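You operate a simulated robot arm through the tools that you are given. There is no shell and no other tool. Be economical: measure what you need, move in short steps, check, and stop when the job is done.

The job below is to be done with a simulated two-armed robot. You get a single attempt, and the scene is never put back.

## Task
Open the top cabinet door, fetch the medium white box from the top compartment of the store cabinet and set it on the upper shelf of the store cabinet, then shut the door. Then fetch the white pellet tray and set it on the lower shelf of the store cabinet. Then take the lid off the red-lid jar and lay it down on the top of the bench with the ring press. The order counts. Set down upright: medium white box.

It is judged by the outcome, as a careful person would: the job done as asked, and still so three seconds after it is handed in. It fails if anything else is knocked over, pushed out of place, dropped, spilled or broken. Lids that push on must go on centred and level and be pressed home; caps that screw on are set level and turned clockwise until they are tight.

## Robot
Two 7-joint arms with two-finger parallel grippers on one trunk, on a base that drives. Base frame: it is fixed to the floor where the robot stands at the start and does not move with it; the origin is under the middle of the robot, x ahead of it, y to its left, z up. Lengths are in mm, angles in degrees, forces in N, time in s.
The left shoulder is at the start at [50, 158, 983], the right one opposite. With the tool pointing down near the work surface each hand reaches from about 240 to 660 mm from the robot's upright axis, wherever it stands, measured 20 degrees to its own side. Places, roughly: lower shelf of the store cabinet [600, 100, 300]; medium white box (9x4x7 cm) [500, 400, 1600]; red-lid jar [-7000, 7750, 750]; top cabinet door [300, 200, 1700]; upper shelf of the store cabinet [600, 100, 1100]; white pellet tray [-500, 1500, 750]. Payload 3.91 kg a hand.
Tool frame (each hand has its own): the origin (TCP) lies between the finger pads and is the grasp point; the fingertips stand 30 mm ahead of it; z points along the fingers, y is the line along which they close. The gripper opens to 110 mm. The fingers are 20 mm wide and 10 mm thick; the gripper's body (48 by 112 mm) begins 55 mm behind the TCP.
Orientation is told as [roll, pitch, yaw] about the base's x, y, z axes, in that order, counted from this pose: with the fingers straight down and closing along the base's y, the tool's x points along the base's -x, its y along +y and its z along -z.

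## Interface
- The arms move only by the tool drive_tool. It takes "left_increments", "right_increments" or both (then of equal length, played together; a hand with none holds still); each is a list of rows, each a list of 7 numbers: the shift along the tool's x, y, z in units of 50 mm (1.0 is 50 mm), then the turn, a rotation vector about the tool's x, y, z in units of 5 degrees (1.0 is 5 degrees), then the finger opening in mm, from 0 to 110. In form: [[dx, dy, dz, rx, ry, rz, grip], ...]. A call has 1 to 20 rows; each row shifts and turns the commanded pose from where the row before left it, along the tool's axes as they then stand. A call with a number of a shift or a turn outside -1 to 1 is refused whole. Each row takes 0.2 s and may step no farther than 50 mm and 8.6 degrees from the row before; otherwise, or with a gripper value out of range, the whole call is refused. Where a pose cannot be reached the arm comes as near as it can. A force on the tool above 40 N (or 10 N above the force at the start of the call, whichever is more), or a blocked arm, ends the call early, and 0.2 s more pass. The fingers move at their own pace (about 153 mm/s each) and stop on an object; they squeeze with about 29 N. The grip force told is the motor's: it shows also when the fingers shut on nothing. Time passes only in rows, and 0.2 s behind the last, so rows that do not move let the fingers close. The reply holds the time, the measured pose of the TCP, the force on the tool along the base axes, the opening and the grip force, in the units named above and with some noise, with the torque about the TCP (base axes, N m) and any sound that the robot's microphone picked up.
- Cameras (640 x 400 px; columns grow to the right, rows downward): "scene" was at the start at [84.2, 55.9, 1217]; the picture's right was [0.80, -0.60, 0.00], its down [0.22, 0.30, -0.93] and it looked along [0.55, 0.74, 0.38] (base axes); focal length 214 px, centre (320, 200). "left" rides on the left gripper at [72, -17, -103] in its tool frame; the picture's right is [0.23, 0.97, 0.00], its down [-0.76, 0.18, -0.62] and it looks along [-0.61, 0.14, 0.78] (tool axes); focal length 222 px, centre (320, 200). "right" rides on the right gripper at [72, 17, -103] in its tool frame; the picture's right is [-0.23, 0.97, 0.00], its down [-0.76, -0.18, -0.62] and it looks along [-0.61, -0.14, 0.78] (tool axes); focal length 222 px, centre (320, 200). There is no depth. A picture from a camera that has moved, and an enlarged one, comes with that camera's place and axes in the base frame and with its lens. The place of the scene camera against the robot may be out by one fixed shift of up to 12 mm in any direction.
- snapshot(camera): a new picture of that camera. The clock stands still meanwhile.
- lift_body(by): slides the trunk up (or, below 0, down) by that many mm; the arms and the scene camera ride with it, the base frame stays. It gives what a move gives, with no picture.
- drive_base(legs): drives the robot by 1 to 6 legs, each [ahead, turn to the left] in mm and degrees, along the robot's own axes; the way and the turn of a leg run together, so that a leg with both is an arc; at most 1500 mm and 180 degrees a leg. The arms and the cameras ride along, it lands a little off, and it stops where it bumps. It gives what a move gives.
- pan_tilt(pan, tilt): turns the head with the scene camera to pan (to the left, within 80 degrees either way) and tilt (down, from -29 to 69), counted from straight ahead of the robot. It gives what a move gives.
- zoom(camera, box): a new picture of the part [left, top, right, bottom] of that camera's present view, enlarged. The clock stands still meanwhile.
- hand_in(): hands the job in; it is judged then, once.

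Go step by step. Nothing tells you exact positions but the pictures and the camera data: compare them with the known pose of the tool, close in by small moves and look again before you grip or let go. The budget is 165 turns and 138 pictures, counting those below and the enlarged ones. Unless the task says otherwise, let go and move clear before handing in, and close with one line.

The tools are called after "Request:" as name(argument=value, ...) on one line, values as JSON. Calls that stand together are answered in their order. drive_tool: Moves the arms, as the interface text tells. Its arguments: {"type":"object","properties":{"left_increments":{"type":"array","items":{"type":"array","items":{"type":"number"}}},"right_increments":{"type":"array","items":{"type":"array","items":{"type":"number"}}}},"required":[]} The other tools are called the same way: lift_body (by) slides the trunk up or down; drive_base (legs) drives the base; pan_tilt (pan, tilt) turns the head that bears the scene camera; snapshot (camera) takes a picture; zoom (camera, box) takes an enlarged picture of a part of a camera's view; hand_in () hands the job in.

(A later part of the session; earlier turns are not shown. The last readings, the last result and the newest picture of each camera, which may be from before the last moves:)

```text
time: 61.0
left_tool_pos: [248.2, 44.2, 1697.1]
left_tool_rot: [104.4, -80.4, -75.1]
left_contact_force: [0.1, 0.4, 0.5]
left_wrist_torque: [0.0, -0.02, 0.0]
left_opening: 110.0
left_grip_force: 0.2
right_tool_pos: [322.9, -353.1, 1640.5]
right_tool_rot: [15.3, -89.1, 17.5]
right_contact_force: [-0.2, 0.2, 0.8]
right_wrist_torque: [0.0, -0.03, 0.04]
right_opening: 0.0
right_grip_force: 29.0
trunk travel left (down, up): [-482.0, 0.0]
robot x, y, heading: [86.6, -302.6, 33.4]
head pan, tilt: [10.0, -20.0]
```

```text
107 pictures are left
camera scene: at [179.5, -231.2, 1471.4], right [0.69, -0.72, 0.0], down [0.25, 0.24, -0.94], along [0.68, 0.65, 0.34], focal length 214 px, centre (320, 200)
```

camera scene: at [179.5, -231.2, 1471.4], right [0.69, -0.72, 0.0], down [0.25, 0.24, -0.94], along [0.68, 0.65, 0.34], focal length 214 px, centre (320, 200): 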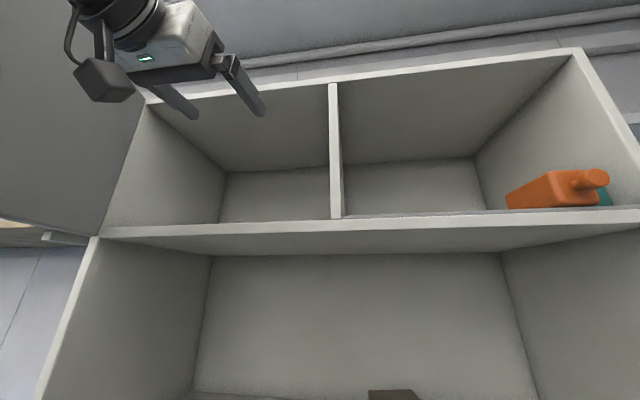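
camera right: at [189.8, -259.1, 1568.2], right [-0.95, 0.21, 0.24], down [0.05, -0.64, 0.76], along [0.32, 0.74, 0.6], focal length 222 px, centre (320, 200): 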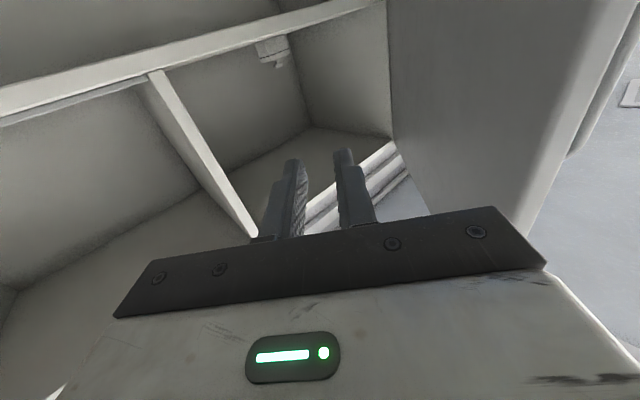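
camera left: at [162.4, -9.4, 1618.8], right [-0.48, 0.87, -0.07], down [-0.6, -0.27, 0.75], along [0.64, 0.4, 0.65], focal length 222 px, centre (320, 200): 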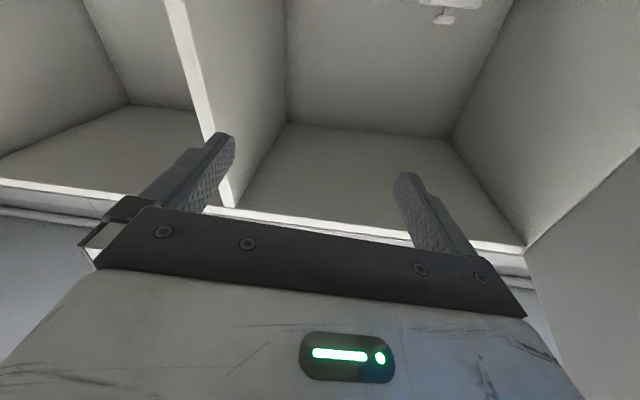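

The box is at the top edge of this upside-down view. I'll pitch the tool down about 30° and raise it a bit to see the box and compartment floor.

Request:
drive_tool(left_increments=[[-0.2, 0.4, -0.3, 0, 1, 0, 110], [-0.2, 0.4, -0.3, 0, 1, 0, 110], [-0.2, 0.4, -0.3, 0, 1, 0, 110], [-0.2, 0.3, -0.3, 0, 1, 0, 110], [-0.2, 0, 0, 0, 1, 0, 110], [-0.2, 0, 0, 0, 1, 0, 110]])

Request:
snapshot(camera="left")

```text
time: 62.4
left_tool_pos: [160.1, 117.9, 1688.9]
left_tool_rot: [19.2, -60.9, 12.5]
left_contact_force: [-0.2, -0.6, -1.1]
left_wrist_torque: [0.02, 0.0, -0.01]
left_opening: 109.9
left_grip_force: 0.0
left hand out of reach, approached as far as the arm can: row 3, 4, 5, 6
right_tool_pos: [323.7, -352.0, 1641.2]
right_tool_rot: [15.0, -88.9, 17.9]
right_contact_force: [0.7, -0.4, -1.2]
right_wrist_torque: [0.0, 0.0, -0.03]
right_opening: 0.0
right_grip_force: 29.2
trunk travel left (down, up): [-482.0, 0.0]
robot x, y, heading: [90.0, -303.6, 33.4]
head pan, tilt: [10.0, -20.0]
```

```text
106 pictures are left
camera left: at [58.1, 43.1, 1668.8], right [-0.58, 0.81, -0.04], down [-0.18, -0.08, 0.98], along [0.79, 0.58, 0.19], focal length 222 px, centre (320, 200)
```

left: 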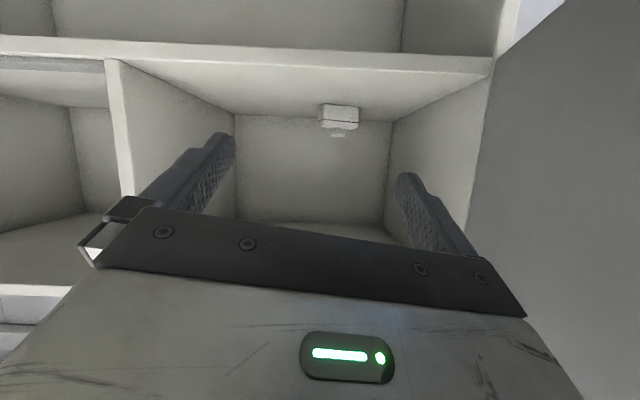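

Request:
zoom(camera="left", box=[280, 60, 400, 160])

```text
4.00 times, centred on (340, 110) of left
camera zoom: at [58.1, 43.1, 1668.8], right [-0.58, 0.81, -0.04], down [-0.18, -0.08, 0.98], along [0.79, 0.58, 0.19], focal length 888 px, centre (240, 560)
```

zoom: 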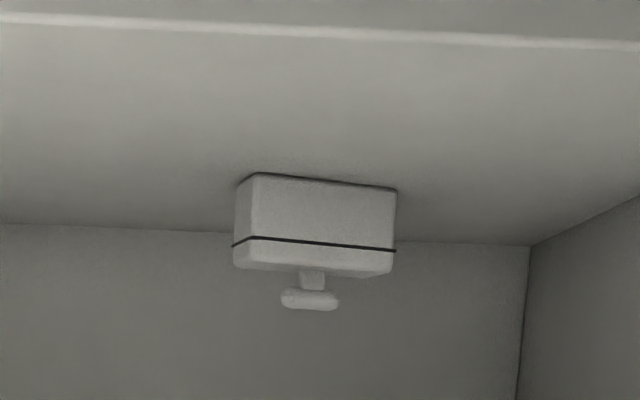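

The box (with a T-knob lid) stands about w −60, s 630 on a floor at z≈1550, turned about 13°. The wrist camera hangs below the gripper and would strike the floor edge, so I'll roll the hand 180° about its axis to put the camera on top.

Request:
drive_tool(left_increments=[[0, 0, 0, 0, 0, 1, 110], [0, 0, 0, 0, 0, 1, 110], [0, 0, 0, 0, 0, 1, 110], [0, 0, 0, 0, 0, 1, 110], [0, 0, 0, 0, 0, 1, 110], [0, 0, 0, 0, 0, 1, 110], [0, 0, 0, 0, 0, 1, 110], [0, 0, 0, 0, 0, 1, 110], [0, 0, 0, 0, 0, 1, 110], [0, 0, 0, 0, 0, 1, 110], [0, 0, 0, 0, 0, 1, 110], [0, 0, 0, 0, 0, 1, 110], [0, 0, 0, 0, 0, 1, 110], [0, 0, 0, 0, 0, 1, 110], [0, 0, 0, 0, 0, 1, 110], [0, 0, 0, 0, 0, 1, 110], [0, 0, 0, 0, 0, 1, 110], [0, 0, 0, 0, 0, 1, 110]])

Request:
snapshot(camera="left")

```text
time: 66.2
left_tool_pos: [195.3, -94.1, 1422.6]
left_tool_rot: [62.9, 2.3, -57.0]
left_contact_force: [-0.5, 0.3, 1.3]
left_wrist_torque: [-0.02, -0.01, -0.02]
left_opening: 110.0
left_grip_force: 0.0
left hand out of reach, approached as far as the arm can: row 1, 2, 3, 4, 5, 6, 7, 8, 9, 10, 11, 12, 13, 14, 15, 16, 17, 18
right_tool_pos: [323.3, -353.9, 1641.0]
right_tool_rot: [15.7, -89.0, 17.2]
right_contact_force: [0.1, 0.2, 0.3]
right_wrist_torque: [0.0, -0.01, -0.01]
right_opening: 0.0
right_grip_force: 29.1
trunk travel left (down, up): [-482.0, 0.0]
robot x, y, heading: [87.9, -304.6, 33.8]
head pan, tilt: [10.0, -20.0]
```

```text
104 pictures are left
camera left: at [73.0, -89.6, 1457.8], right [0.27, 0.4, 0.87], down [0.03, -0.91, 0.41], along [0.96, -0.08, -0.26], focal length 222 px, centre (320, 200)
```

left: 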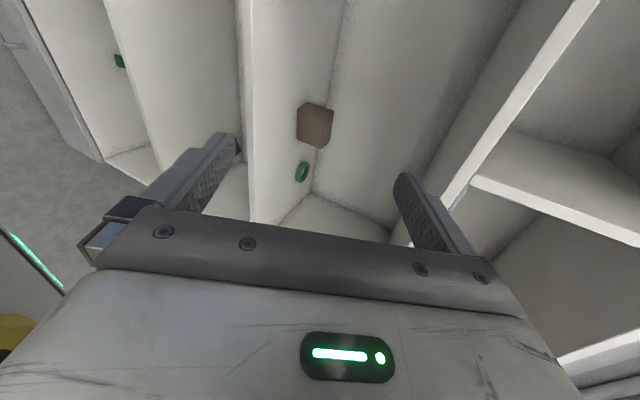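

The orientation rolled properly but the position drifted because it was at the reach limit. I'll continue the roll while moving to an easier spot (right and lower).

Request:
drive_tool(left_increments=[[-0.11, -0.1, 0, 0, 0, 1, 110], [-0.118, -0.09, 0, 0, 0, 1, 110], [-0.126, -0.08, 0, 0, 0, 1, 110], [-0.132, -0.07, 0, 0, 0, 1, 110], [-0.138, -0.056, 0, 0, 0, 1, 110], [-0.142, -0.044, 0, 0, 0, 1, 110], [-0.145, -0.032, 0, 0, 0, 1, 110], [-0.148, -0.02, 0, 0, 0, 1, 110], [-0.148, -0.006, 0, 0, 0, 1, 110], [-0.148, 0.006, 0, 0, 0, 1, 110]])

Request:
snapshot(camera="scene")

```text
time: 66.5
left_tool_pos: [191.2, -92.4, 1413.3]
left_tool_rot: [62.8, 3.7, -57.5]
left_contact_force: [6.6, 0.8, 6.6]
left_wrist_torque: [-0.56, 0.46, 0.56]
left_opening: 109.9
left_grip_force: 0.1
left hand out of reach, approached as far as the arm can: row 1
right_tool_pos: [322.9, -352.5, 1640.8]
right_tool_rot: [14.0, -88.9, 18.8]
right_contact_force: [0.6, 0.7, 1.2]
right_wrist_torque: [-0.01, 0.02, 0.01]
right_opening: 0.2
right_grip_force: 29.4
trunk travel left (down, up): [-482.0, 0.0]
robot x, y, heading: [90.7, -306.0, 33.5]
head pan, tilt: [10.0, -20.0]
stopped in row 1 (left hand): the force on the tool passed its limit at 65 N (the readings are from after the stop); the commanded pose is now the measured one
```

```text
103 pictures are left
camera scene: at [178.9, -230.3, 1471.0], right [0.7, -0.72, 0.0], down [0.24, 0.24, -0.94], along [0.67, 0.66, 0.34], focal length 214 px, centre (320, 200)
```

scene: 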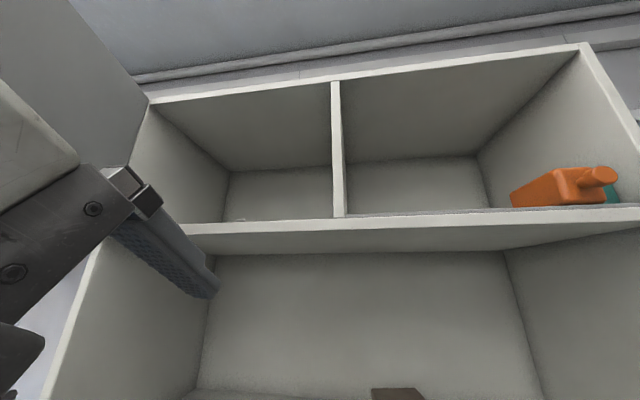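

The hand touched the robot's own head area. I'll move it left and forward, clear of the head.

Request:
drive_tool(left_increments=[[0.6, 0, 0.3, 0, 0, 0, 110], [0.6, 0, 0.4, 0, 0, 0, 110], [0.6, 0.2, 0.4, 0, 0, 0, 110], [0.5, 0.2, 0.3, 0, 0, 0, 110]])

```text
time: 67.5
left_tool_pos: [187.1, -42.9, 1366.7]
left_tool_rot: [62.9, 3.8, -57.4]
left_contact_force: [-0.4, -0.4, 0.2]
left_wrist_torque: [0.04, -0.02, 0.01]
left_opening: 110.1
left_grip_force: 0.1
left hand out of reach, approached as far as the arm can: row 1, 2, 3, 4
right_tool_pos: [323.2, -352.7, 1640.1]
right_tool_rot: [16.0, -89.0, 16.9]
right_contact_force: [-0.3, -0.3, 0.7]
right_wrist_torque: [0.01, -0.02, -0.01]
right_opening: 0.1
right_grip_force: 29.0
trunk travel left (down, up): [-482.0, 0.0]
robot x, y, heading: [90.0, -303.3, 33.5]
head pan, tilt: [10.0, -20.0]
```

This roll direction runs into a joint limit. I'll roll back the other way and see whether the opposite direction goes further.

Request:
drive_tool(left_increments=[[0.06, 0.14, 0.05, 0, 0, -1, 110], [0.048, 0.145, 0.05, 0, 0, -1, 110], [0.035, 0.148, 0.05, 0, 0, -1, 110], [0.022, 0.15, 0.05, 0, 0, -1, 110], [0.008, 0.152, 0.05, 0, 0, -1, 110], [-0.005, 0.152, 0.05, 0, 0, -1, 110], [-0.018, 0.151, 0.05, 0, 0, -1, 110], [-0.031, 0.149, 0.05, 0, 0, -1, 110], [-0.044, 0.146, 0.05, 0, 0, -1, 110], [-0.057, 0.141, 0.05, 0, 0, -1, 110], [-0.069, 0.136, 0.05, 0, 0, -1, 110], [-0.08, 0.13, 0.05, 0, 0, -1, 110], [-0.091, 0.122, 0.05, 0, 0, -1, 110], [-0.101, 0.114, 0.05, 0, 0, -1, 110], [-0.111, 0.104, 0.05, 0, 0, -1, 110], [-0.12, 0.094, 0.05, 0, 0, -1, 110], [-0.127, 0.083, 0.05, 0, 0, -1, 110], [-0.134, 0.072, 0.05, 0, 0, -1, 110]])

Request:
drive_tool(left_increments=[[0, 0, 0, 0, 0, -1, 110], [0, 0, 0, 0, 0, -1, 110], [0, 0, 0, 0, 0, -1, 110], [0, 0, 0, 0, 0, -1, 110], [0, 0, 0, 0, 0, -1, 110], [0, 0, 0, 0, 0, -1, 110], [0, 0, 0, 0, 0, -1, 110], [0, 0, 0, 0, 0, -1, 110], [0, 0, 0, 0, 0, -1, 110]])

Request:
snapshot(camera="left")

Request:
snapshot(camera="scene")

```text
time: 71.3
left_tool_pos: [242.7, 49.2, 1458.5]
left_tool_rot: [8.1, -62.5, 25.2]
left_contact_force: [-0.7, 0.7, -0.7]
left_wrist_torque: [0.0, -0.01, 0.02]
left_opening: 109.9
left_grip_force: 0.0
right_tool_pos: [323.2, -352.3, 1640.2]
right_tool_rot: [15.8, -89.0, 17.1]
right_contact_force: [-0.2, -0.1, -0.4]
right_wrist_torque: [-0.02, 0.01, 0.03]
right_opening: 0.0
right_grip_force: 28.9
trunk travel left (down, up): [-482.0, 0.0]
robot x, y, heading: [92.8, -300.6, 33.6]
head pan, tilt: [10.0, -20.0]
```

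```text
time: 73.3
left_tool_pos: [243.7, 50.8, 1458.1]
left_tool_rot: [-52.0, -42.4, 96.6]
left_contact_force: [0.2, -0.1, 0.3]
left_wrist_torque: [-0.02, -0.01, -0.03]
left_opening: 110.2
left_grip_force: 0.0
right_tool_pos: [322.7, -353.0, 1640.6]
right_tool_rot: [15.9, -88.9, 17.1]
right_contact_force: [0.6, -0.9, -0.2]
right_wrist_torque: [-0.02, 0.0, 0.01]
right_opening: 0.0
right_grip_force: 29.2
trunk travel left (down, up): [-482.0, 0.0]
robot x, y, heading: [87.5, -301.1, 33.6]
head pan, tilt: [10.0, -20.0]
```

```text
102 pictures are left
camera left: at [184.0, -63.2, 1467.4], right [-0.64, 0.28, -0.72], down [-0.64, 0.33, 0.69], along [0.43, 0.9, -0.03], focal length 222 px, centre (320, 200)
```

left: 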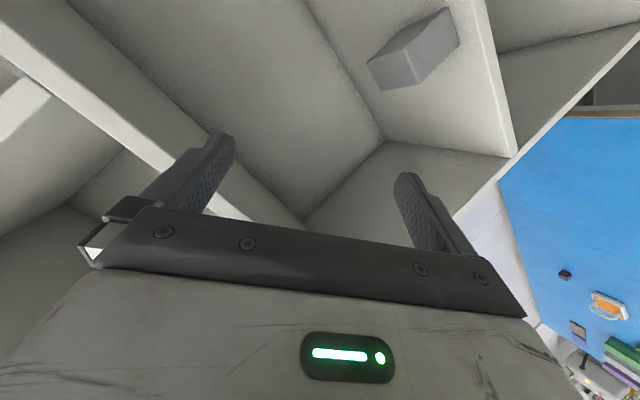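

```text
101 pictures are left
camera scene: at [179.4, -231.4, 1471.4], right [0.69, -0.72, 0.0], down [0.25, 0.24, -0.94], along [0.68, 0.65, 0.34], focal length 214 px, centre (320, 200)
```

scene: 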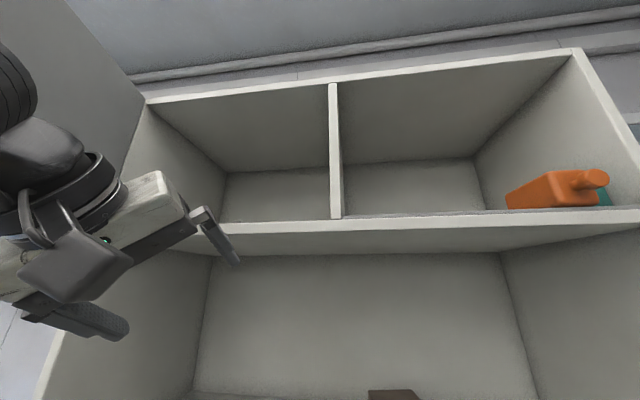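

The negative roll works so far. Continuing it.

Request:
drive_tool(left_increments=[[0, 0, 0, 0, 0, -1, 110], [0, 0, 0, 0, 0, -1, 110], [0, 0, 0, 0, 0, -1, 110], [0, 0, 0, 0, 0, -1, 110], [0, 0, 0, 0, 0, -1, 110], [0, 0, 0, 0, 0, -1, 110], [0, 0, 0, 0, 0, -1, 110], [0, 0, 0, 0, 0, -1, 110], [0, 0, 0, 0, 0, -1, 110]])

Request:
drive_tool(left_increments=[[0, 0, 0, 0, 0, -1, 110], [0, 0, 0, 0, 0, -1, 110], [0, 0, 0, 0, 0, -1, 110], [0, 0, 0, 0, 0, -1, 110], [0, 0, 0, 0, 0, -1, 110], [0, 0, 0, 0, 0, -1, 110], [0, 0, 0, 0, 0, -1, 110], [0, 0, 0, 0, 0, -1, 110], [0, 0, 0, 0, 0, -1, 110]])

```text
time: 75.3
left_tool_pos: [243.2, 50.0, 1458.9]
left_tool_rot: [-62.8, -3.7, 122.5]
left_contact_force: [-0.1, -0.9, -0.4]
left_wrist_torque: [0.0, 0.02, -0.01]
left_opening: 110.1
left_grip_force: 0.2
right_tool_pos: [322.7, -352.0, 1640.4]
right_tool_rot: [15.9, -89.1, 16.9]
right_contact_force: [-0.5, 0.7, -0.9]
right_wrist_torque: [0.0, -0.03, 0.03]
right_opening: 0.0
right_grip_force: 29.7
trunk travel left (down, up): [-482.0, 0.0]
robot x, y, heading: [91.6, -299.2, 33.6]
head pan, tilt: [10.0, -20.0]
```

```text
time: 77.3
left_tool_pos: [243.8, 48.8, 1459.4]
left_tool_rot: [-55.9, 35.6, 146.0]
left_contact_force: [-0.1, -0.8, -0.1]
left_wrist_torque: [0.0, -0.01, -0.02]
left_opening: 109.8
left_grip_force: 0.0
right_tool_pos: [323.1, -353.6, 1641.5]
right_tool_rot: [15.9, -89.0, 17.0]
right_contact_force: [-0.6, 0.2, 0.8]
right_wrist_torque: [0.01, -0.02, -0.01]
right_opening: 0.0
right_grip_force: 28.7
trunk travel left (down, up): [-482.0, 0.0]
robot x, y, heading: [92.3, -301.9, 33.7]
head pan, tilt: [10.0, -20.0]
```

Still fully reachable at −135°. I'll finish the roll to 180°.

Request:
drive_tool(left_increments=[[0, 0, 0, 0, 0, -1, 110], [0, 0, 0, 0, 0, -1, 110], [0, 0, 0, 0, 0, -1, 110], [0, 0, 0, 0, 0, -1, 110], [0, 0, 0, 0, 0, -1, 110], [0, 0, 0, 0, 0, -1, 110], [0, 0, 0, 0, 0, -1, 110], [0, 0, 0, 0, 0, -1, 110], [0, 0, 0, 0, 0, -1, 110]])

Request:
snapshot(camera="left")

Request:
snapshot(camera="scene")

```text
time: 79.3
left_tool_pos: [241.9, 51.4, 1460.3]
left_tool_rot: [-8.2, 62.5, -154.8]
left_contact_force: [0.0, 0.8, 0.1]
left_wrist_torque: [0.01, 0.01, 0.04]
left_opening: 110.0
left_grip_force: 0.1
right_tool_pos: [322.9, -353.4, 1642.0]
right_tool_rot: [15.7, -89.0, 17.2]
right_contact_force: [0.9, -0.3, -0.6]
right_wrist_torque: [-0.01, 0.01, -0.04]
right_opening: 0.0
right_grip_force: 29.0
trunk travel left (down, up): [-482.0, 0.0]
robot x, y, heading: [92.3, -305.8, 33.8]
head pan, tilt: [10.0, -20.0]
```

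```text
100 pictures are left
camera left: at [187.5, 26.3, 1571.8], right [0.62, -0.78, 0.14], down [-0.68, -0.61, -0.4], along [0.4, 0.16, -0.9], focal length 222 px, centre (320, 200)
```

left: 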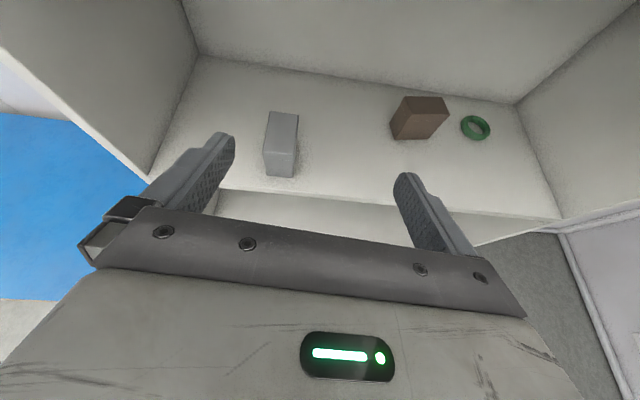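

```text
99 pictures are left
camera scene: at [179.4, -231.4, 1471.4], right [0.69, -0.72, 0.0], down [0.25, 0.24, -0.94], along [0.68, 0.65, 0.34], focal length 214 px, centre (320, 200)
```

scene: 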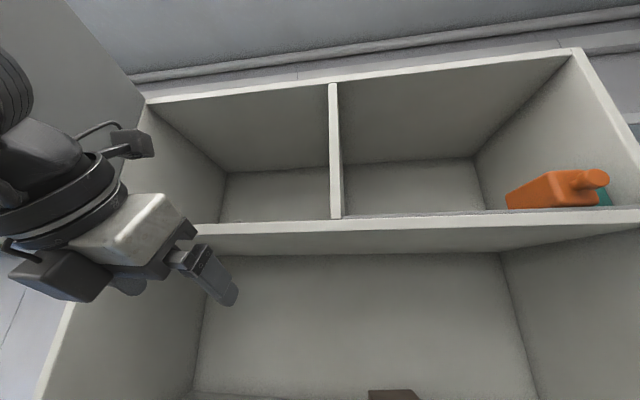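

The flip succeeded and the camera is now on top. Below I can see the upper shelf, with a free spot between the grey and brown boxes. Now I'll reposition the base nearer and a bit left by a reverse-and-forward shuffle that keeps clear of the door.

Request:
drive_base(legs=[[0, -40], [-190, 0], [0, 40.3], [200, 0]])

Request:
snapshot(camera="scene")

```text
time: 85.8
left_tool_pos: [208.8, 185.1, 1459.0]
left_tool_rot: [-8.4, 62.5, -154.2]
left_contact_force: [1.1, -1.2, 0.3]
left_wrist_torque: [0.02, 0.02, -0.02]
left_opening: 109.9
left_grip_force: 0.1
right_tool_pos: [295.5, -217.3, 1641.2]
right_tool_rot: [15.3, -88.8, 18.5]
right_contact_force: [-0.4, 0.3, -0.4]
right_wrist_torque: [0.0, -0.01, -0.02]
right_opening: 0.0
right_grip_force: 28.8
trunk travel left (down, up): [-482.0, 0.0]
robot x, y, heading: [62.1, -173.5, 34.8]
head pan, tilt: [10.0, -20.0]
```

```text
98 pictures are left
camera scene: at [150.3, -98.9, 1471.4], right [0.7, -0.71, 0.0], down [0.24, 0.24, -0.94], along [0.67, 0.66, 0.34], focal length 214 px, centre (320, 200)
```

scene: 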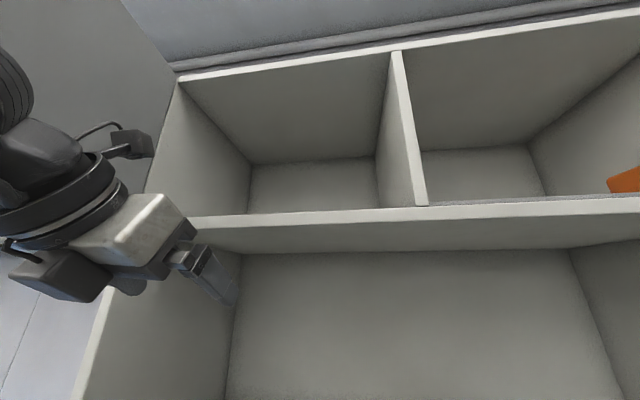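

Request:
drive_base(legs=[[40, -0.5]])

Request:
drive_tool(left_increments=[[0.6, 0, -0.3, 0, 0, 0, 110], [0.6, 0, -0.3, 0, 0, 0, 110], [0.6, 0, -0.3, 0, 0, 0, 110], [0.6, 0, -0.3, 0, 0, 0, 110], [0.6, 0, -0.3, 0, 0, 0, 110], [0.6, 0, -0.3, 0, 0, 0, 110]])

Request:
snapshot(camera="left")

Request:
snapshot(camera="scene")

```text
time: 86.7
left_tool_pos: [244.9, 204.5, 1459.3]
left_tool_rot: [-8.4, 62.6, -154.5]
left_contact_force: [0.2, 0.1, 0.1]
left_wrist_torque: [-0.01, 0.02, 0.02]
left_opening: 109.7
left_grip_force: 0.0
right_tool_pos: [329.5, -197.2, 1642.6]
right_tool_rot: [14.4, -88.9, 18.7]
right_contact_force: [0.6, 0.5, 0.6]
right_wrist_torque: [0.0, -0.02, 0.02]
right_opening: 0.0
right_grip_force: 28.8
trunk travel left (down, up): [-482.0, 0.0]
robot x, y, heading: [97.1, -148.0, 34.2]
head pan, tilt: [10.0, -20.0]
```

```text
time: 88.1
left_tool_pos: [240.4, 208.3, 1643.8]
left_tool_rot: [-8.0, 62.5, -154.1]
left_contact_force: [0.4, -0.4, -1.1]
left_wrist_torque: [-0.02, -0.03, -0.06]
left_opening: 109.9
left_grip_force: 0.0
left hand out of reach, approached as far as the arm can: row 6
right_tool_pos: [326.4, -196.6, 1641.6]
right_tool_rot: [13.8, -89.0, 19.4]
right_contact_force: [-0.5, 0.1, 0.7]
right_wrist_torque: [0.0, 0.0, -0.03]
right_opening: 0.0
right_grip_force: 28.8
trunk travel left (down, up): [-482.0, 0.0]
robot x, y, heading: [95.5, -146.7, 34.2]
head pan, tilt: [10.0, -20.0]
```

```text
97 pictures are left
camera left: at [185.1, 183.7, 1755.7], right [0.62, -0.77, 0.14], down [-0.67, -0.62, -0.4], along [0.4, 0.16, -0.9], focal length 222 px, centre (320, 200)
```

left: 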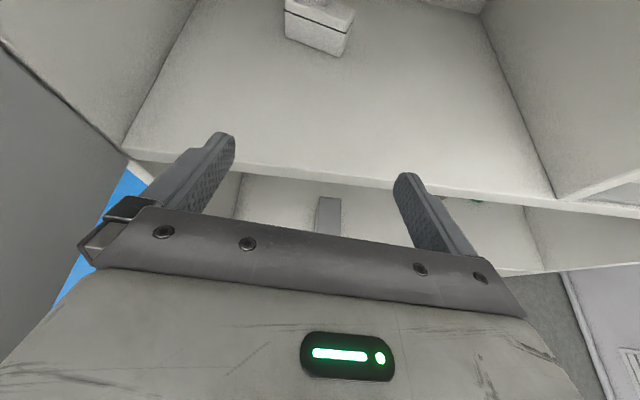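

```text
96 pictures are left
camera scene: at [182.3, -77.1, 1471.4], right [0.7, -0.72, 0.0], down [0.25, 0.24, -0.94], along [0.67, 0.65, 0.34], focal length 214 px, centre (320, 200)
```

scene: 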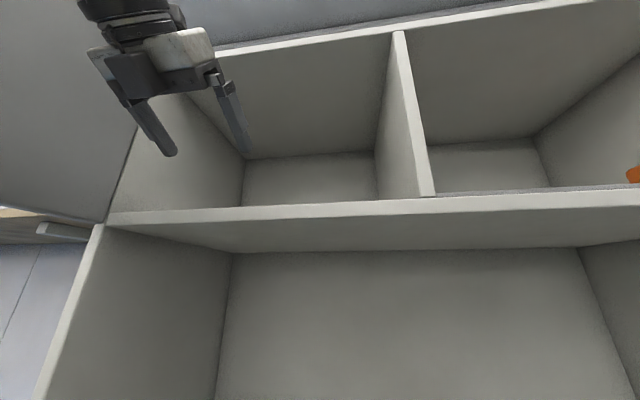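

The box's front face is centred near w −63, s 603, turned about 12.5°. I'll advance with a lower pitch to a pre-grasp pose and look.

Request:
drive_tool(left_increments=[[0.117, -0.16, 0.553, -0.42, 0.3, 0, 110], [0.117, -0.16, 0.553, -0.42, 0.3, 0, 110], [0.117, -0.16, 0.553, -0.42, 0.3, 0, 110], [0.1, -0.2, 0.553, -0.42, 0.3, 0, 110], [0.08, -0.2, 0.553, -0.42, 0.3, 0, 110], [0.06, -0.2, 0.553, -0.4, 0.3, 0, 110]])

Request:
snapshot(camera="left")

Request:
snapshot(camera="scene")

```text
time: 89.5
left_tool_pos: [361.3, 336.8, 1605.0]
left_tool_rot: [3.2, 71.6, -155.6]
left_contact_force: [0.2, -0.6, -0.1]
left_wrist_torque: [0.0, 0.02, -0.03]
left_opening: 109.8
left_grip_force: 0.0
right_tool_pos: [329.1, -197.3, 1641.4]
right_tool_rot: [13.9, -88.9, 19.4]
right_contact_force: [0.4, 0.5, -0.1]
right_wrist_torque: [0.0, 0.0, 0.0]
right_opening: 0.3
right_grip_force: 29.8
trunk travel left (down, up): [-482.0, 0.0]
robot x, y, heading: [96.9, -151.3, 33.7]
head pan, tilt: [10.0, -20.0]
```

```text
95 pictures are left
camera left: at [283.2, 325.5, 1705.9], right [0.42, -0.88, 0.23], down [-0.71, -0.48, -0.52], along [0.57, 0.05, -0.82], focal length 222 px, centre (320, 200)
```

left: 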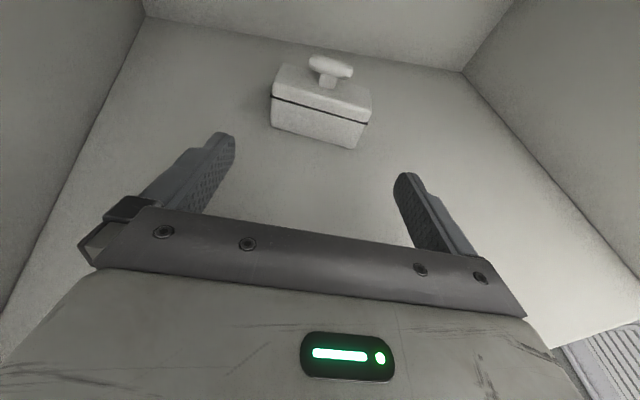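

```text
94 pictures are left
camera scene: at [183.7, -76.8, 1471.3], right [0.7, -0.72, 0.0], down [0.25, 0.24, -0.94], along [0.68, 0.65, 0.34], focal length 214 px, centre (320, 200)
```

scene: 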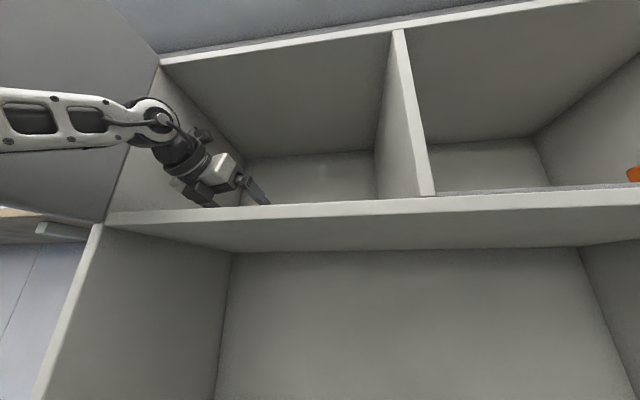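

The view is excellent: level and aligned. I'll advance about 84 mm and re-check.

Request:
drive_tool(left_increments=[[0.04, -0.027, 0.56, 0, 0, 0, 110], [0.04, -0.027, 0.56, 0, 0, 0, 110], [0.04, -0.027, 0.56, 0, 0, 0, 110]])

Request:
snapshot(camera="left")

```text
time: 90.3
left_tool_pos: [432.2, 367.4, 1583.8]
left_tool_rot: [3.1, 71.7, -155.6]
left_contact_force: [2.8, 1.9, 6.7]
left_wrist_torque: [-0.06, 0.37, -0.08]
left_opening: 109.9
left_grip_force: 0.1
right_tool_pos: [327.0, -197.6, 1641.5]
right_tool_rot: [16.5, -89.0, 16.9]
right_contact_force: [0.4, -0.2, -1.0]
right_wrist_torque: [0.02, 0.01, -0.03]
right_opening: 0.3
right_grip_force: 28.7
trunk travel left (down, up): [-482.0, 0.0]
robot x, y, heading: [97.3, -149.6, 34.0]
head pan, tilt: [10.0, -20.0]
```

```text
93 pictures are left
camera left: at [354.6, 356.9, 1685.4], right [0.42, -0.88, 0.23], down [-0.7, -0.48, -0.53], along [0.57, 0.06, -0.82], focal length 222 px, centre (320, 200)
```

left: 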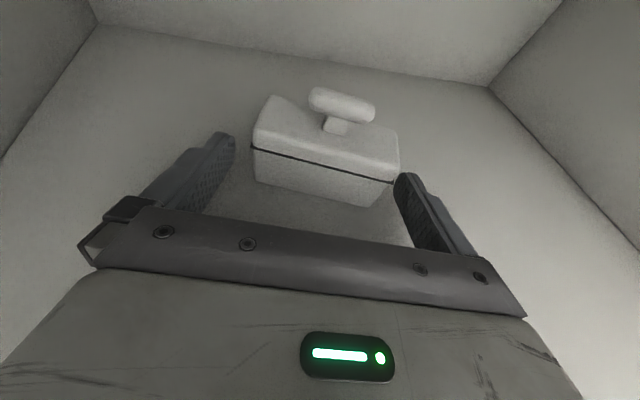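

Aligned and centred within a couple of mm. I'll advance the last 28 mm level, then look again.

Request:
drive_tool(left_increments=[[0.09, 0.02, 0.265, 0, 0, 0, 110], [0.09, 0.01, 0.265, 0, 0, 0, 110]])

Request:
snapshot(camera="left")

Request:
snapshot(camera="scene")

```text
time: 90.9
left_tool_pos: [438.8, 368.4, 1584.7]
left_tool_rot: [3.2, 71.7, -155.5]
left_contact_force: [-0.3, -1.6, 8.3]
left_wrist_torque: [-0.15, 0.55, 0.13]
left_opening: 110.0
left_grip_force: 0.1
left hand out of reach, approached as far as the arm can: row 1, 2
right_tool_pos: [325.9, -197.8, 1642.0]
right_tool_rot: [17.8, -89.0, 15.4]
right_contact_force: [-0.5, -0.5, -1.1]
right_wrist_torque: [-0.02, -0.04, 0.02]
right_opening: 0.0
right_grip_force: 29.0
trunk travel left (down, up): [-482.0, 0.0]
robot x, y, heading: [92.6, -147.7, 33.9]
head pan, tilt: [10.0, -20.0]
```

```text
92 pictures are left
camera left: at [360.4, 358.2, 1685.4], right [0.42, -0.88, 0.23], down [-0.71, -0.48, -0.52], along [0.57, 0.06, -0.82], focal length 222 px, centre (320, 200)
```

left: 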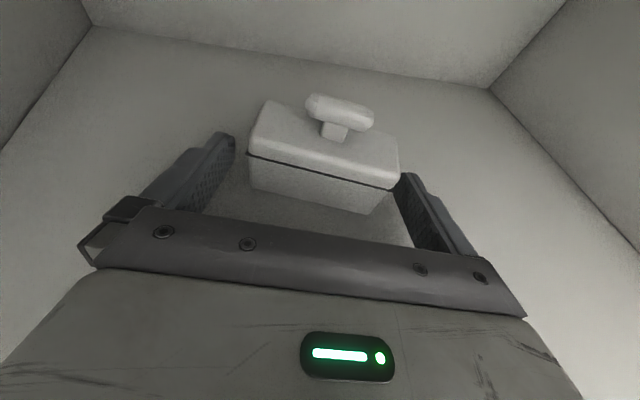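

```text
91 pictures are left
camera scene: at [182.6, -78.6, 1471.5], right [0.7, -0.72, 0.0], down [0.25, 0.24, -0.94], along [0.68, 0.65, 0.34], focal length 214 px, centre (320, 200)
```

scene: 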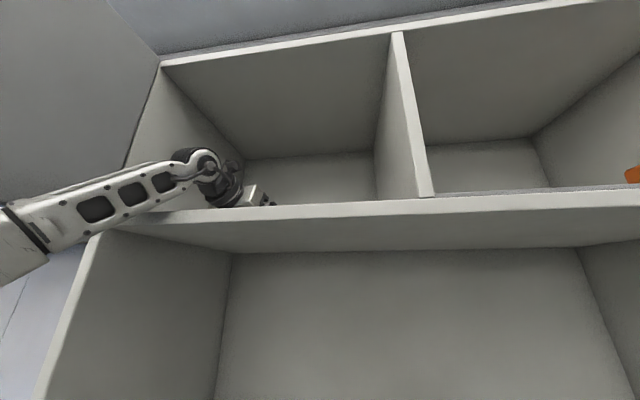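

The forearm lies near the floor edge and I'm at full reach, with the fingertips about 12 mm past the front face. I'll close on the box, draw it toward the front along the floor, then re-grip deeper.

Request:
drive_tool(left_increments=[[0, 0, 0, 0, 0, 0, 80], [0, 0, 0, 0, 0, 0, 80], [0, 0, 0, 0, 0, 0, 80]])

Request:
snapshot(camera="left")

```text
time: 91.7
left_tool_pos: [437.4, 368.3, 1583.4]
left_tool_rot: [3.2, 71.7, -155.6]
left_contact_force: [0.8, -0.3, 11.0]
left_wrist_torque: [-0.08, 0.77, -0.05]
left_opening: 84.7
left_grip_force: 28.8
right_tool_pos: [326.4, -198.4, 1641.0]
right_tool_rot: [17.4, -89.1, 15.8]
right_contact_force: [0.2, 0.3, 0.1]
right_wrist_torque: [0.01, -0.01, 0.02]
right_opening: 0.0
right_grip_force: 29.4
trunk travel left (down, up): [-482.0, 0.0]
robot x, y, heading: [97.4, -147.9, 34.1]
head pan, tilt: [10.0, -20.0]
```

```text
90 pictures are left
camera left: at [360.4, 358.4, 1685.4], right [0.42, -0.88, 0.23], down [-0.71, -0.48, -0.52], along [0.57, 0.06, -0.82], focal length 222 px, centre (320, 200)
```

left: 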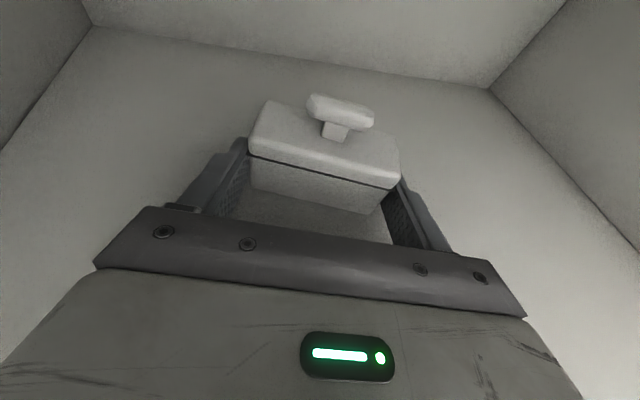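

Gripped at 85 mm. I'll drag the box slowly toward the front.

Request:
drive_tool(left_increments=[[-0.1, 0, -0.3, 0, 0, 0, 70], [-0.1, 0, -0.3, 0, 0, 0, 70], [-0.1, 0, -0.3, 0, 0, 0, 70], [-0.1, 0, -0.3, 0, 0, 0, 70], [-0.1, 0, -0.3, 0, 0, 0, 70], [-0.1, 0, -0.3, 0, 0, 0, 70], [-0.1, 0, -0.3, 0, 0, 0, 70]])

Request:
snapshot(camera="left")

```text
time: 93.3
left_tool_pos: [334.9, 330.2, 1584.3]
left_tool_rot: [3.2, 71.5, -155.6]
left_contact_force: [-0.8, -0.7, 3.4]
left_wrist_torque: [0.18, -0.03, -0.02]
left_opening: 84.4
left_grip_force: 29.2
right_tool_pos: [327.4, -197.5, 1641.1]
right_tool_rot: [16.1, -89.0, 17.2]
right_contact_force: [0.5, -0.2, 0.2]
right_wrist_torque: [0.02, 0.02, -0.03]
right_opening: 0.3
right_grip_force: 28.9
trunk travel left (down, up): [-482.0, 0.0]
robot x, y, heading: [94.7, -147.7, 34.0]
head pan, tilt: [10.0, -20.0]
```

```text
89 pictures are left
camera left: at [258.3, 319.7, 1685.4], right [0.42, -0.88, 0.23], down [-0.71, -0.48, -0.52], along [0.57, 0.05, -0.82], focal length 222 px, centre (320, 200)
```

left: 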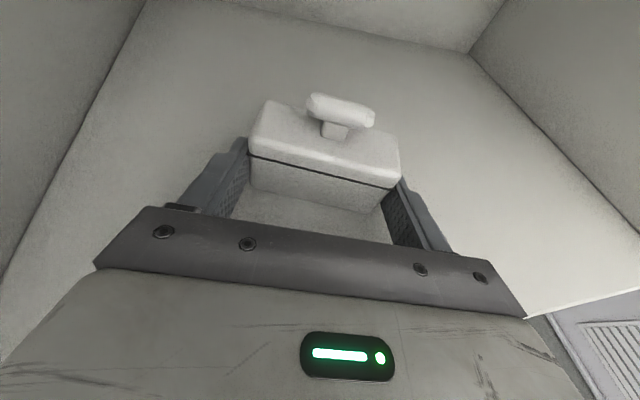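

The box slid along nicely. Now release, advance about 22 mm, and grip again deeper.

Request:
drive_tool(left_increments=[[0, 0, 0, 0, 0, 0, 110], [0, 0, 0, 0, 0, 0, 110], [0.02, 0, 0.23, 0, 0, 0, 110], [0.02, 0, 0.23, 0, 0, 0, 110], [0, 0, 0, 0, 0, 0, 110]])

Request:
snapshot(camera="left")

```text
time: 94.5
left_tool_pos: [351.3, 334.3, 1585.0]
left_tool_rot: [3.0, 72.3, -155.8]
left_contact_force: [-11.5, -2.1, 27.8]
left_wrist_torque: [-0.4, 2.24, 0.03]
left_opening: 110.1
left_grip_force: 0.1
right_tool_pos: [323.3, -200.3, 1641.8]
right_tool_rot: [21.4, -89.3, 11.8]
right_contact_force: [-0.2, 1.0, 0.2]
right_wrist_torque: [0.01, -0.03, 0.0]
right_opening: 0.0
right_grip_force: 29.1
trunk travel left (down, up): [-482.0, 0.0]
robot x, y, heading: [92.1, -147.3, 33.8]
head pan, tilt: [10.0, -20.0]
```

```text
88 pictures are left
camera left: at [272.9, 323.6, 1685.2], right [0.42, -0.88, 0.23], down [-0.7, -0.47, -0.53], along [0.58, 0.06, -0.81], focal length 222 px, centre (320, 200)
```

left: 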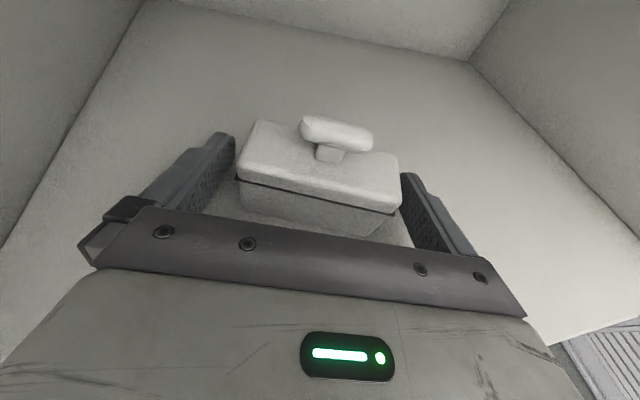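

The fingertips brushed the floor; depth is now good. I'll raise 7 mm and grip.

Request:
drive_tool(left_increments=[[0.2, 0, -0.07, 0, 0, 0, 110], [0, 0, 0, 0, 0, 0, 70], [0, 0, 0, 0, 0, 0, 70], [0, 0, 0, 0, 0, 0, 70]])

Request:
drive_tool(left_increments=[[0.29, 0, -0.1, 0, 0, 0, 70], [0.29, 0, -0.1, 0, 0, 0, 70]])

Request:
snapshot(camera="left")

Request:
snapshot(camera="scene")

```text
time: 95.5
left_tool_pos: [356.3, 338.7, 1588.3]
left_tool_rot: [3.2, 71.6, -155.6]
left_contact_force: [0.2, -1.4, -1.8]
left_wrist_torque: [-0.01, 0.0, 0.0]
left_opening: 84.6
left_grip_force: 28.7
right_tool_pos: [327.7, -199.0, 1640.8]
right_tool_rot: [14.9, -89.0, 18.2]
right_contact_force: [0.2, 0.5, 0.4]
right_wrist_torque: [0.02, -0.01, 0.02]
right_opening: 0.1
right_grip_force: 28.9
trunk travel left (down, up): [-482.0, 0.0]
robot x, y, heading: [95.9, -151.2, 34.3]
head pan, tilt: [10.0, -20.0]
```

```text
time: 96.1
left_tool_pos: [354.3, 340.4, 1620.9]
left_tool_rot: [3.1, 71.5, -155.8]
left_contact_force: [0.3, 0.4, -0.9]
left_wrist_torque: [0.02, 0.01, 0.01]
left_opening: 84.4
left_grip_force: 29.2
right_tool_pos: [328.0, -197.4, 1641.7]
right_tool_rot: [14.4, -88.9, 18.9]
right_contact_force: [0.3, -0.2, 0.3]
right_wrist_torque: [0.0, 0.03, 0.03]
right_opening: 0.1
right_grip_force: 29.3
trunk travel left (down, up): [-482.0, 0.0]
robot x, y, heading: [97.3, -151.9, 34.3]
head pan, tilt: [10.0, -20.0]
```

```text
87 pictures are left
camera left: at [278.2, 329.6, 1721.0], right [0.42, -0.88, 0.23], down [-0.71, -0.48, -0.52], along [0.57, 0.06, -0.82], focal length 222 px, centre (320, 200)
```

left: 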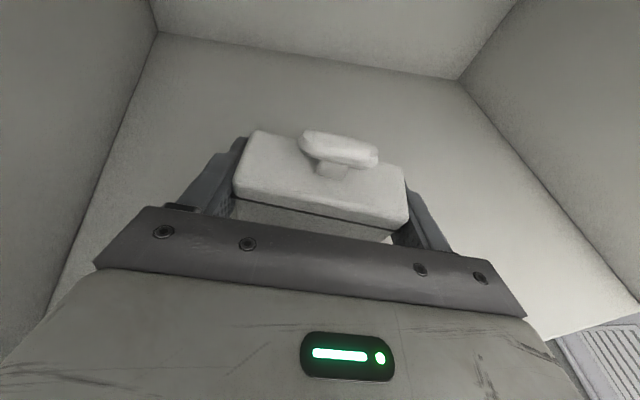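

```text
86 pictures are left
camera scene: at [183.4, -77.1, 1471.3], right [0.7, -0.72, 0.0], down [0.25, 0.24, -0.94], along [0.68, 0.65, 0.34], focal length 214 px, centre (320, 200)
```

scene: 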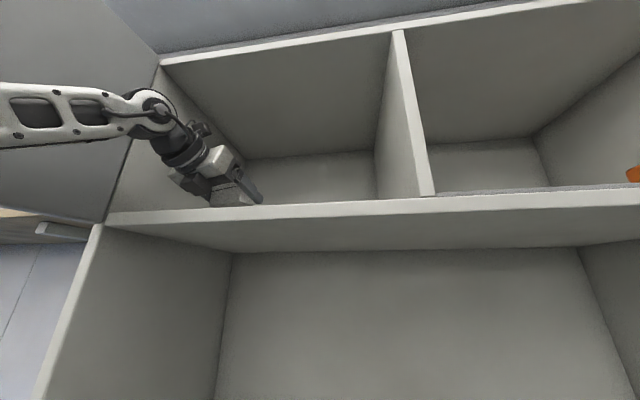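

The box is held firmly and upright. I'll draw it out level toward the robot and then right.

Request:
drive_tool(left_increments=[[-0.189, 0, -0.562, 0, 0, 0, 70], [-0.189, 0, -0.562, 0, 0, 0, 70], [-0.189, 0.2, -0.562, 0, 0, 0, 70], [-0.189, 0.5, -0.562, 0, 0, 0, 70], [-0.189, 0.6, -0.562, 0, 0, 0, 70], [-0.189, 0.6, -0.562, 0, 0, 0, 70]])

Request:
snapshot(camera="scene")

Request:
snapshot(camera="left")

```text
time: 97.5
left_tool_pos: [223.5, 184.3, 1621.4]
left_tool_rot: [3.4, 71.6, -155.5]
left_contact_force: [0.0, -0.5, -0.2]
left_wrist_torque: [-0.01, 0.0, -0.03]
left_opening: 84.1
left_grip_force: 29.4
right_tool_pos: [327.3, -199.2, 1641.5]
right_tool_rot: [16.7, -88.9, 16.6]
right_contact_force: [0.0, -0.2, 0.3]
right_wrist_torque: [0.03, 0.0, 0.0]
right_opening: 0.0
right_grip_force: 29.1
trunk travel left (down, up): [-482.0, 0.0]
robot x, y, heading: [92.1, -151.9, 34.1]
head pan, tilt: [10.0, -20.0]
```

```text
85 pictures are left
camera scene: at [182.6, -78.1, 1471.5], right [0.7, -0.72, 0.0], down [0.25, 0.24, -0.94], along [0.68, 0.65, 0.34], focal length 214 px, centre (320, 200)
```

scene: 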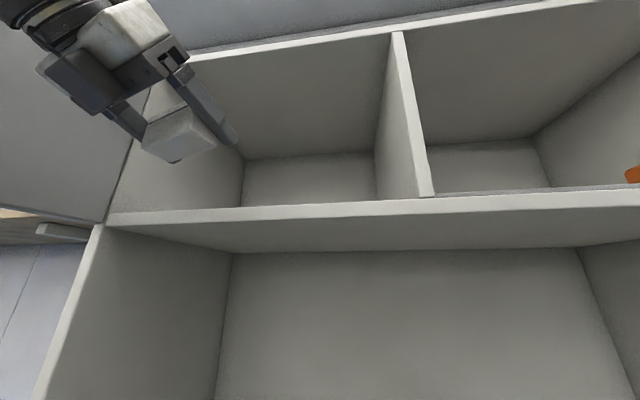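

```text
84 pictures are left
camera left: at [146.2, 173.9, 1723.3], right [0.42, -0.88, 0.23], down [-0.71, -0.48, -0.52], along [0.57, 0.05, -0.82], focal length 222 px, centre (320, 200)
```

left: 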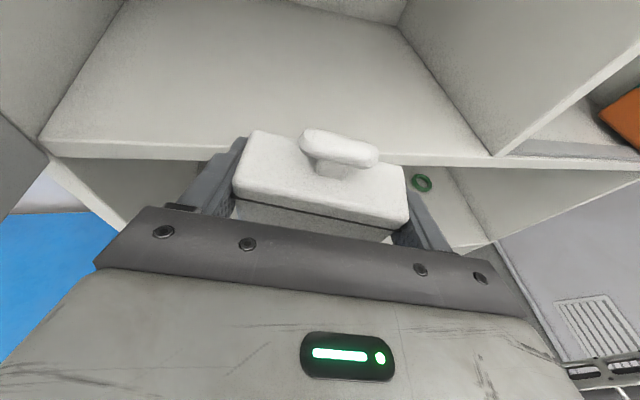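

Box is clear of the compartment. I'll lower the trunk so the hand comes level with the upper shelf opening.

Request:
lift_body(by=-370)

Request:
pan_tilt(pan=5, tilt=5)

Request:
snapshot(camera="scene")

Request:
snapshot(camera="left")

```text
time: 101.1
left_tool_pos: [223.9, 185.9, 1251.8]
left_tool_rot: [3.2, 71.6, -155.6]
left_contact_force: [-0.1, -0.7, -1.0]
left_wrist_torque: [0.0, 0.01, 0.0]
left_opening: 84.0
left_grip_force: 29.3
right_tool_pos: [327.2, -197.5, 1271.2]
right_tool_rot: [15.1, -88.9, 18.2]
right_contact_force: [-0.1, -0.5, 0.5]
right_wrist_torque: [0.0, 0.0, 0.0]
right_opening: 0.0
right_grip_force: 29.5
trunk travel left (down, up): [-112.0, 370.0]
robot x, y, heading: [94.0, -148.8, 34.1]
head pan, tilt: [10.0, -20.0]
```

```text
time: 102.0
left_tool_pos: [224.9, 185.3, 1253.3]
left_tool_rot: [3.2, 71.5, -155.7]
left_contact_force: [-0.5, 0.5, -1.8]
left_wrist_torque: [0.02, 0.01, -0.01]
left_opening: 84.3
left_grip_force: 28.9
right_tool_pos: [327.6, -198.3, 1270.6]
right_tool_rot: [15.2, -89.0, 18.2]
right_contact_force: [-0.6, -0.5, 0.1]
right_wrist_torque: [0.0, 0.01, 0.01]
right_opening: 0.0
right_grip_force: 28.9
trunk travel left (down, up): [-112.0, 370.0]
robot x, y, heading: [94.8, -148.3, 33.9]
head pan, tilt: [5.0, 5.0]
```

```text
83 pictures are left
camera scene: at [199.8, -72.4, 1064.2], right [0.63, -0.78, 0.0], down [-0.07, -0.05, -1.0], along [0.77, 0.63, -0.09], focal length 214 px, centre (320, 200)
```

scene: 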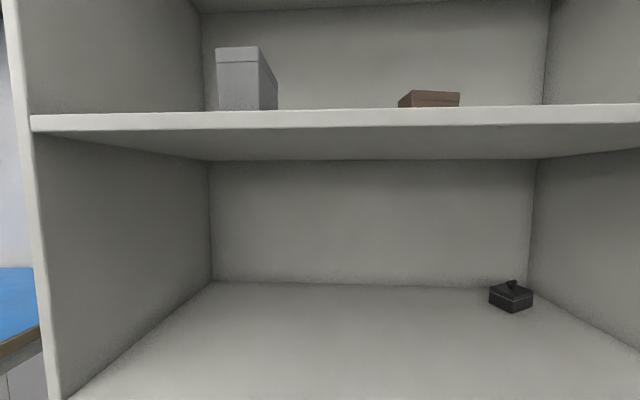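

```text
82 pictures are left
camera left: at [147.2, 175.2, 1353.1], right [0.42, -0.88, 0.23], down [-0.71, -0.48, -0.52], along [0.57, 0.05, -0.82], focal length 222 px, centre (320, 200)
```

left: 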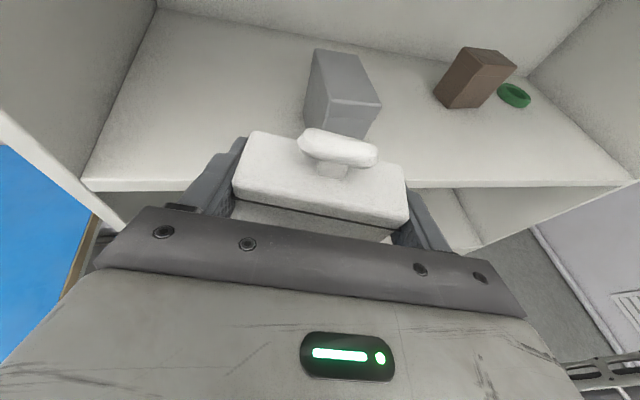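

Shelf top is about z 1145. Left of the grey box there's ample room (w −200…0), matching the arm's comfortable pose. I'll move the box over there.

Request:
drive_tool(left_increments=[[0.06, -0.54, 0.2, 0, 0, 0, 70], [0.16, -0.54, 0.487, 0, 0, 0, 70], [0.16, -0.54, 0.487, 0, 0, 0, 70], [0.16, -0.54, 0.487, 0, 0, 0, 70], [0.16, 0, 0.487, 0, 0, 0, 70], [0.163, 0, 0.487, 0, 0, 0, 70], [0.1, 0, 0.287, 0, 0, 0, 70]])

Request:
snapshot(camera="left")

Request:
snapshot(camera="scene")

```text
time: 103.6
left_tool_pos: [329.5, 341.9, 1249.7]
left_tool_rot: [3.2, 71.7, -155.6]
left_contact_force: [-0.5, 1.1, -1.1]
left_wrist_torque: [0.02, -0.05, 0.0]
left_opening: 83.7
left_grip_force: 29.0
right_tool_pos: [327.7, -197.8, 1271.9]
right_tool_rot: [14.8, -88.9, 18.4]
right_contact_force: [-0.2, -0.4, -0.6]
right_wrist_torque: [0.01, 0.01, 0.01]
right_opening: 0.0
right_grip_force: 28.5
trunk travel left (down, up): [-112.0, 370.0]
robot x, y, heading: [97.8, -150.4, 34.1]
head pan, tilt: [5.0, 5.0]
```

```text
81 pictures are left
camera left: at [251.4, 330.9, 1350.7], right [0.42, -0.88, 0.23], down [-0.71, -0.48, -0.52], along [0.57, 0.05, -0.82], focal length 222 px, centre (320, 200)
```

left: 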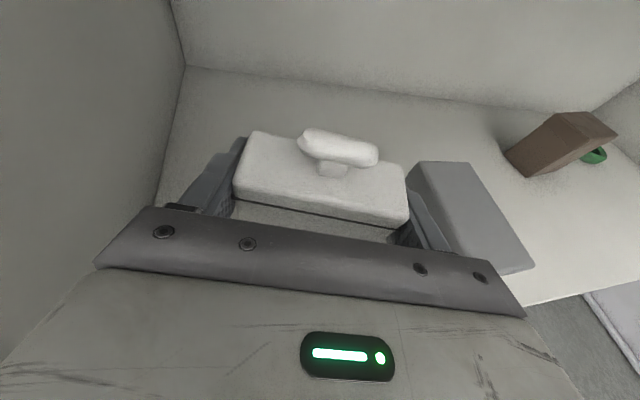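

```text
80 pictures are left
camera scene: at [199.9, -72.3, 1064.1], right [0.63, -0.78, 0.0], down [-0.07, -0.06, -1.0], along [0.77, 0.63, -0.09], focal length 214 px, centre (320, 200)
```

scene: 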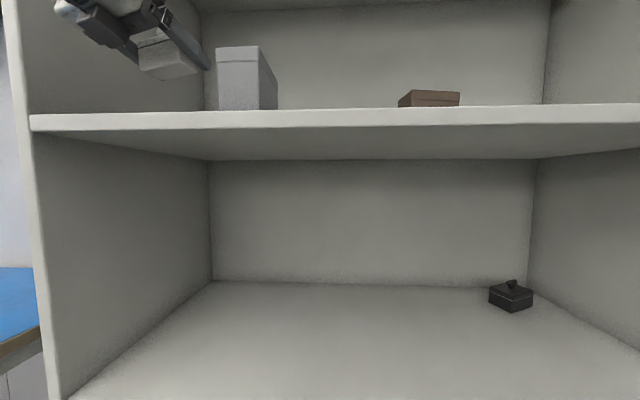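

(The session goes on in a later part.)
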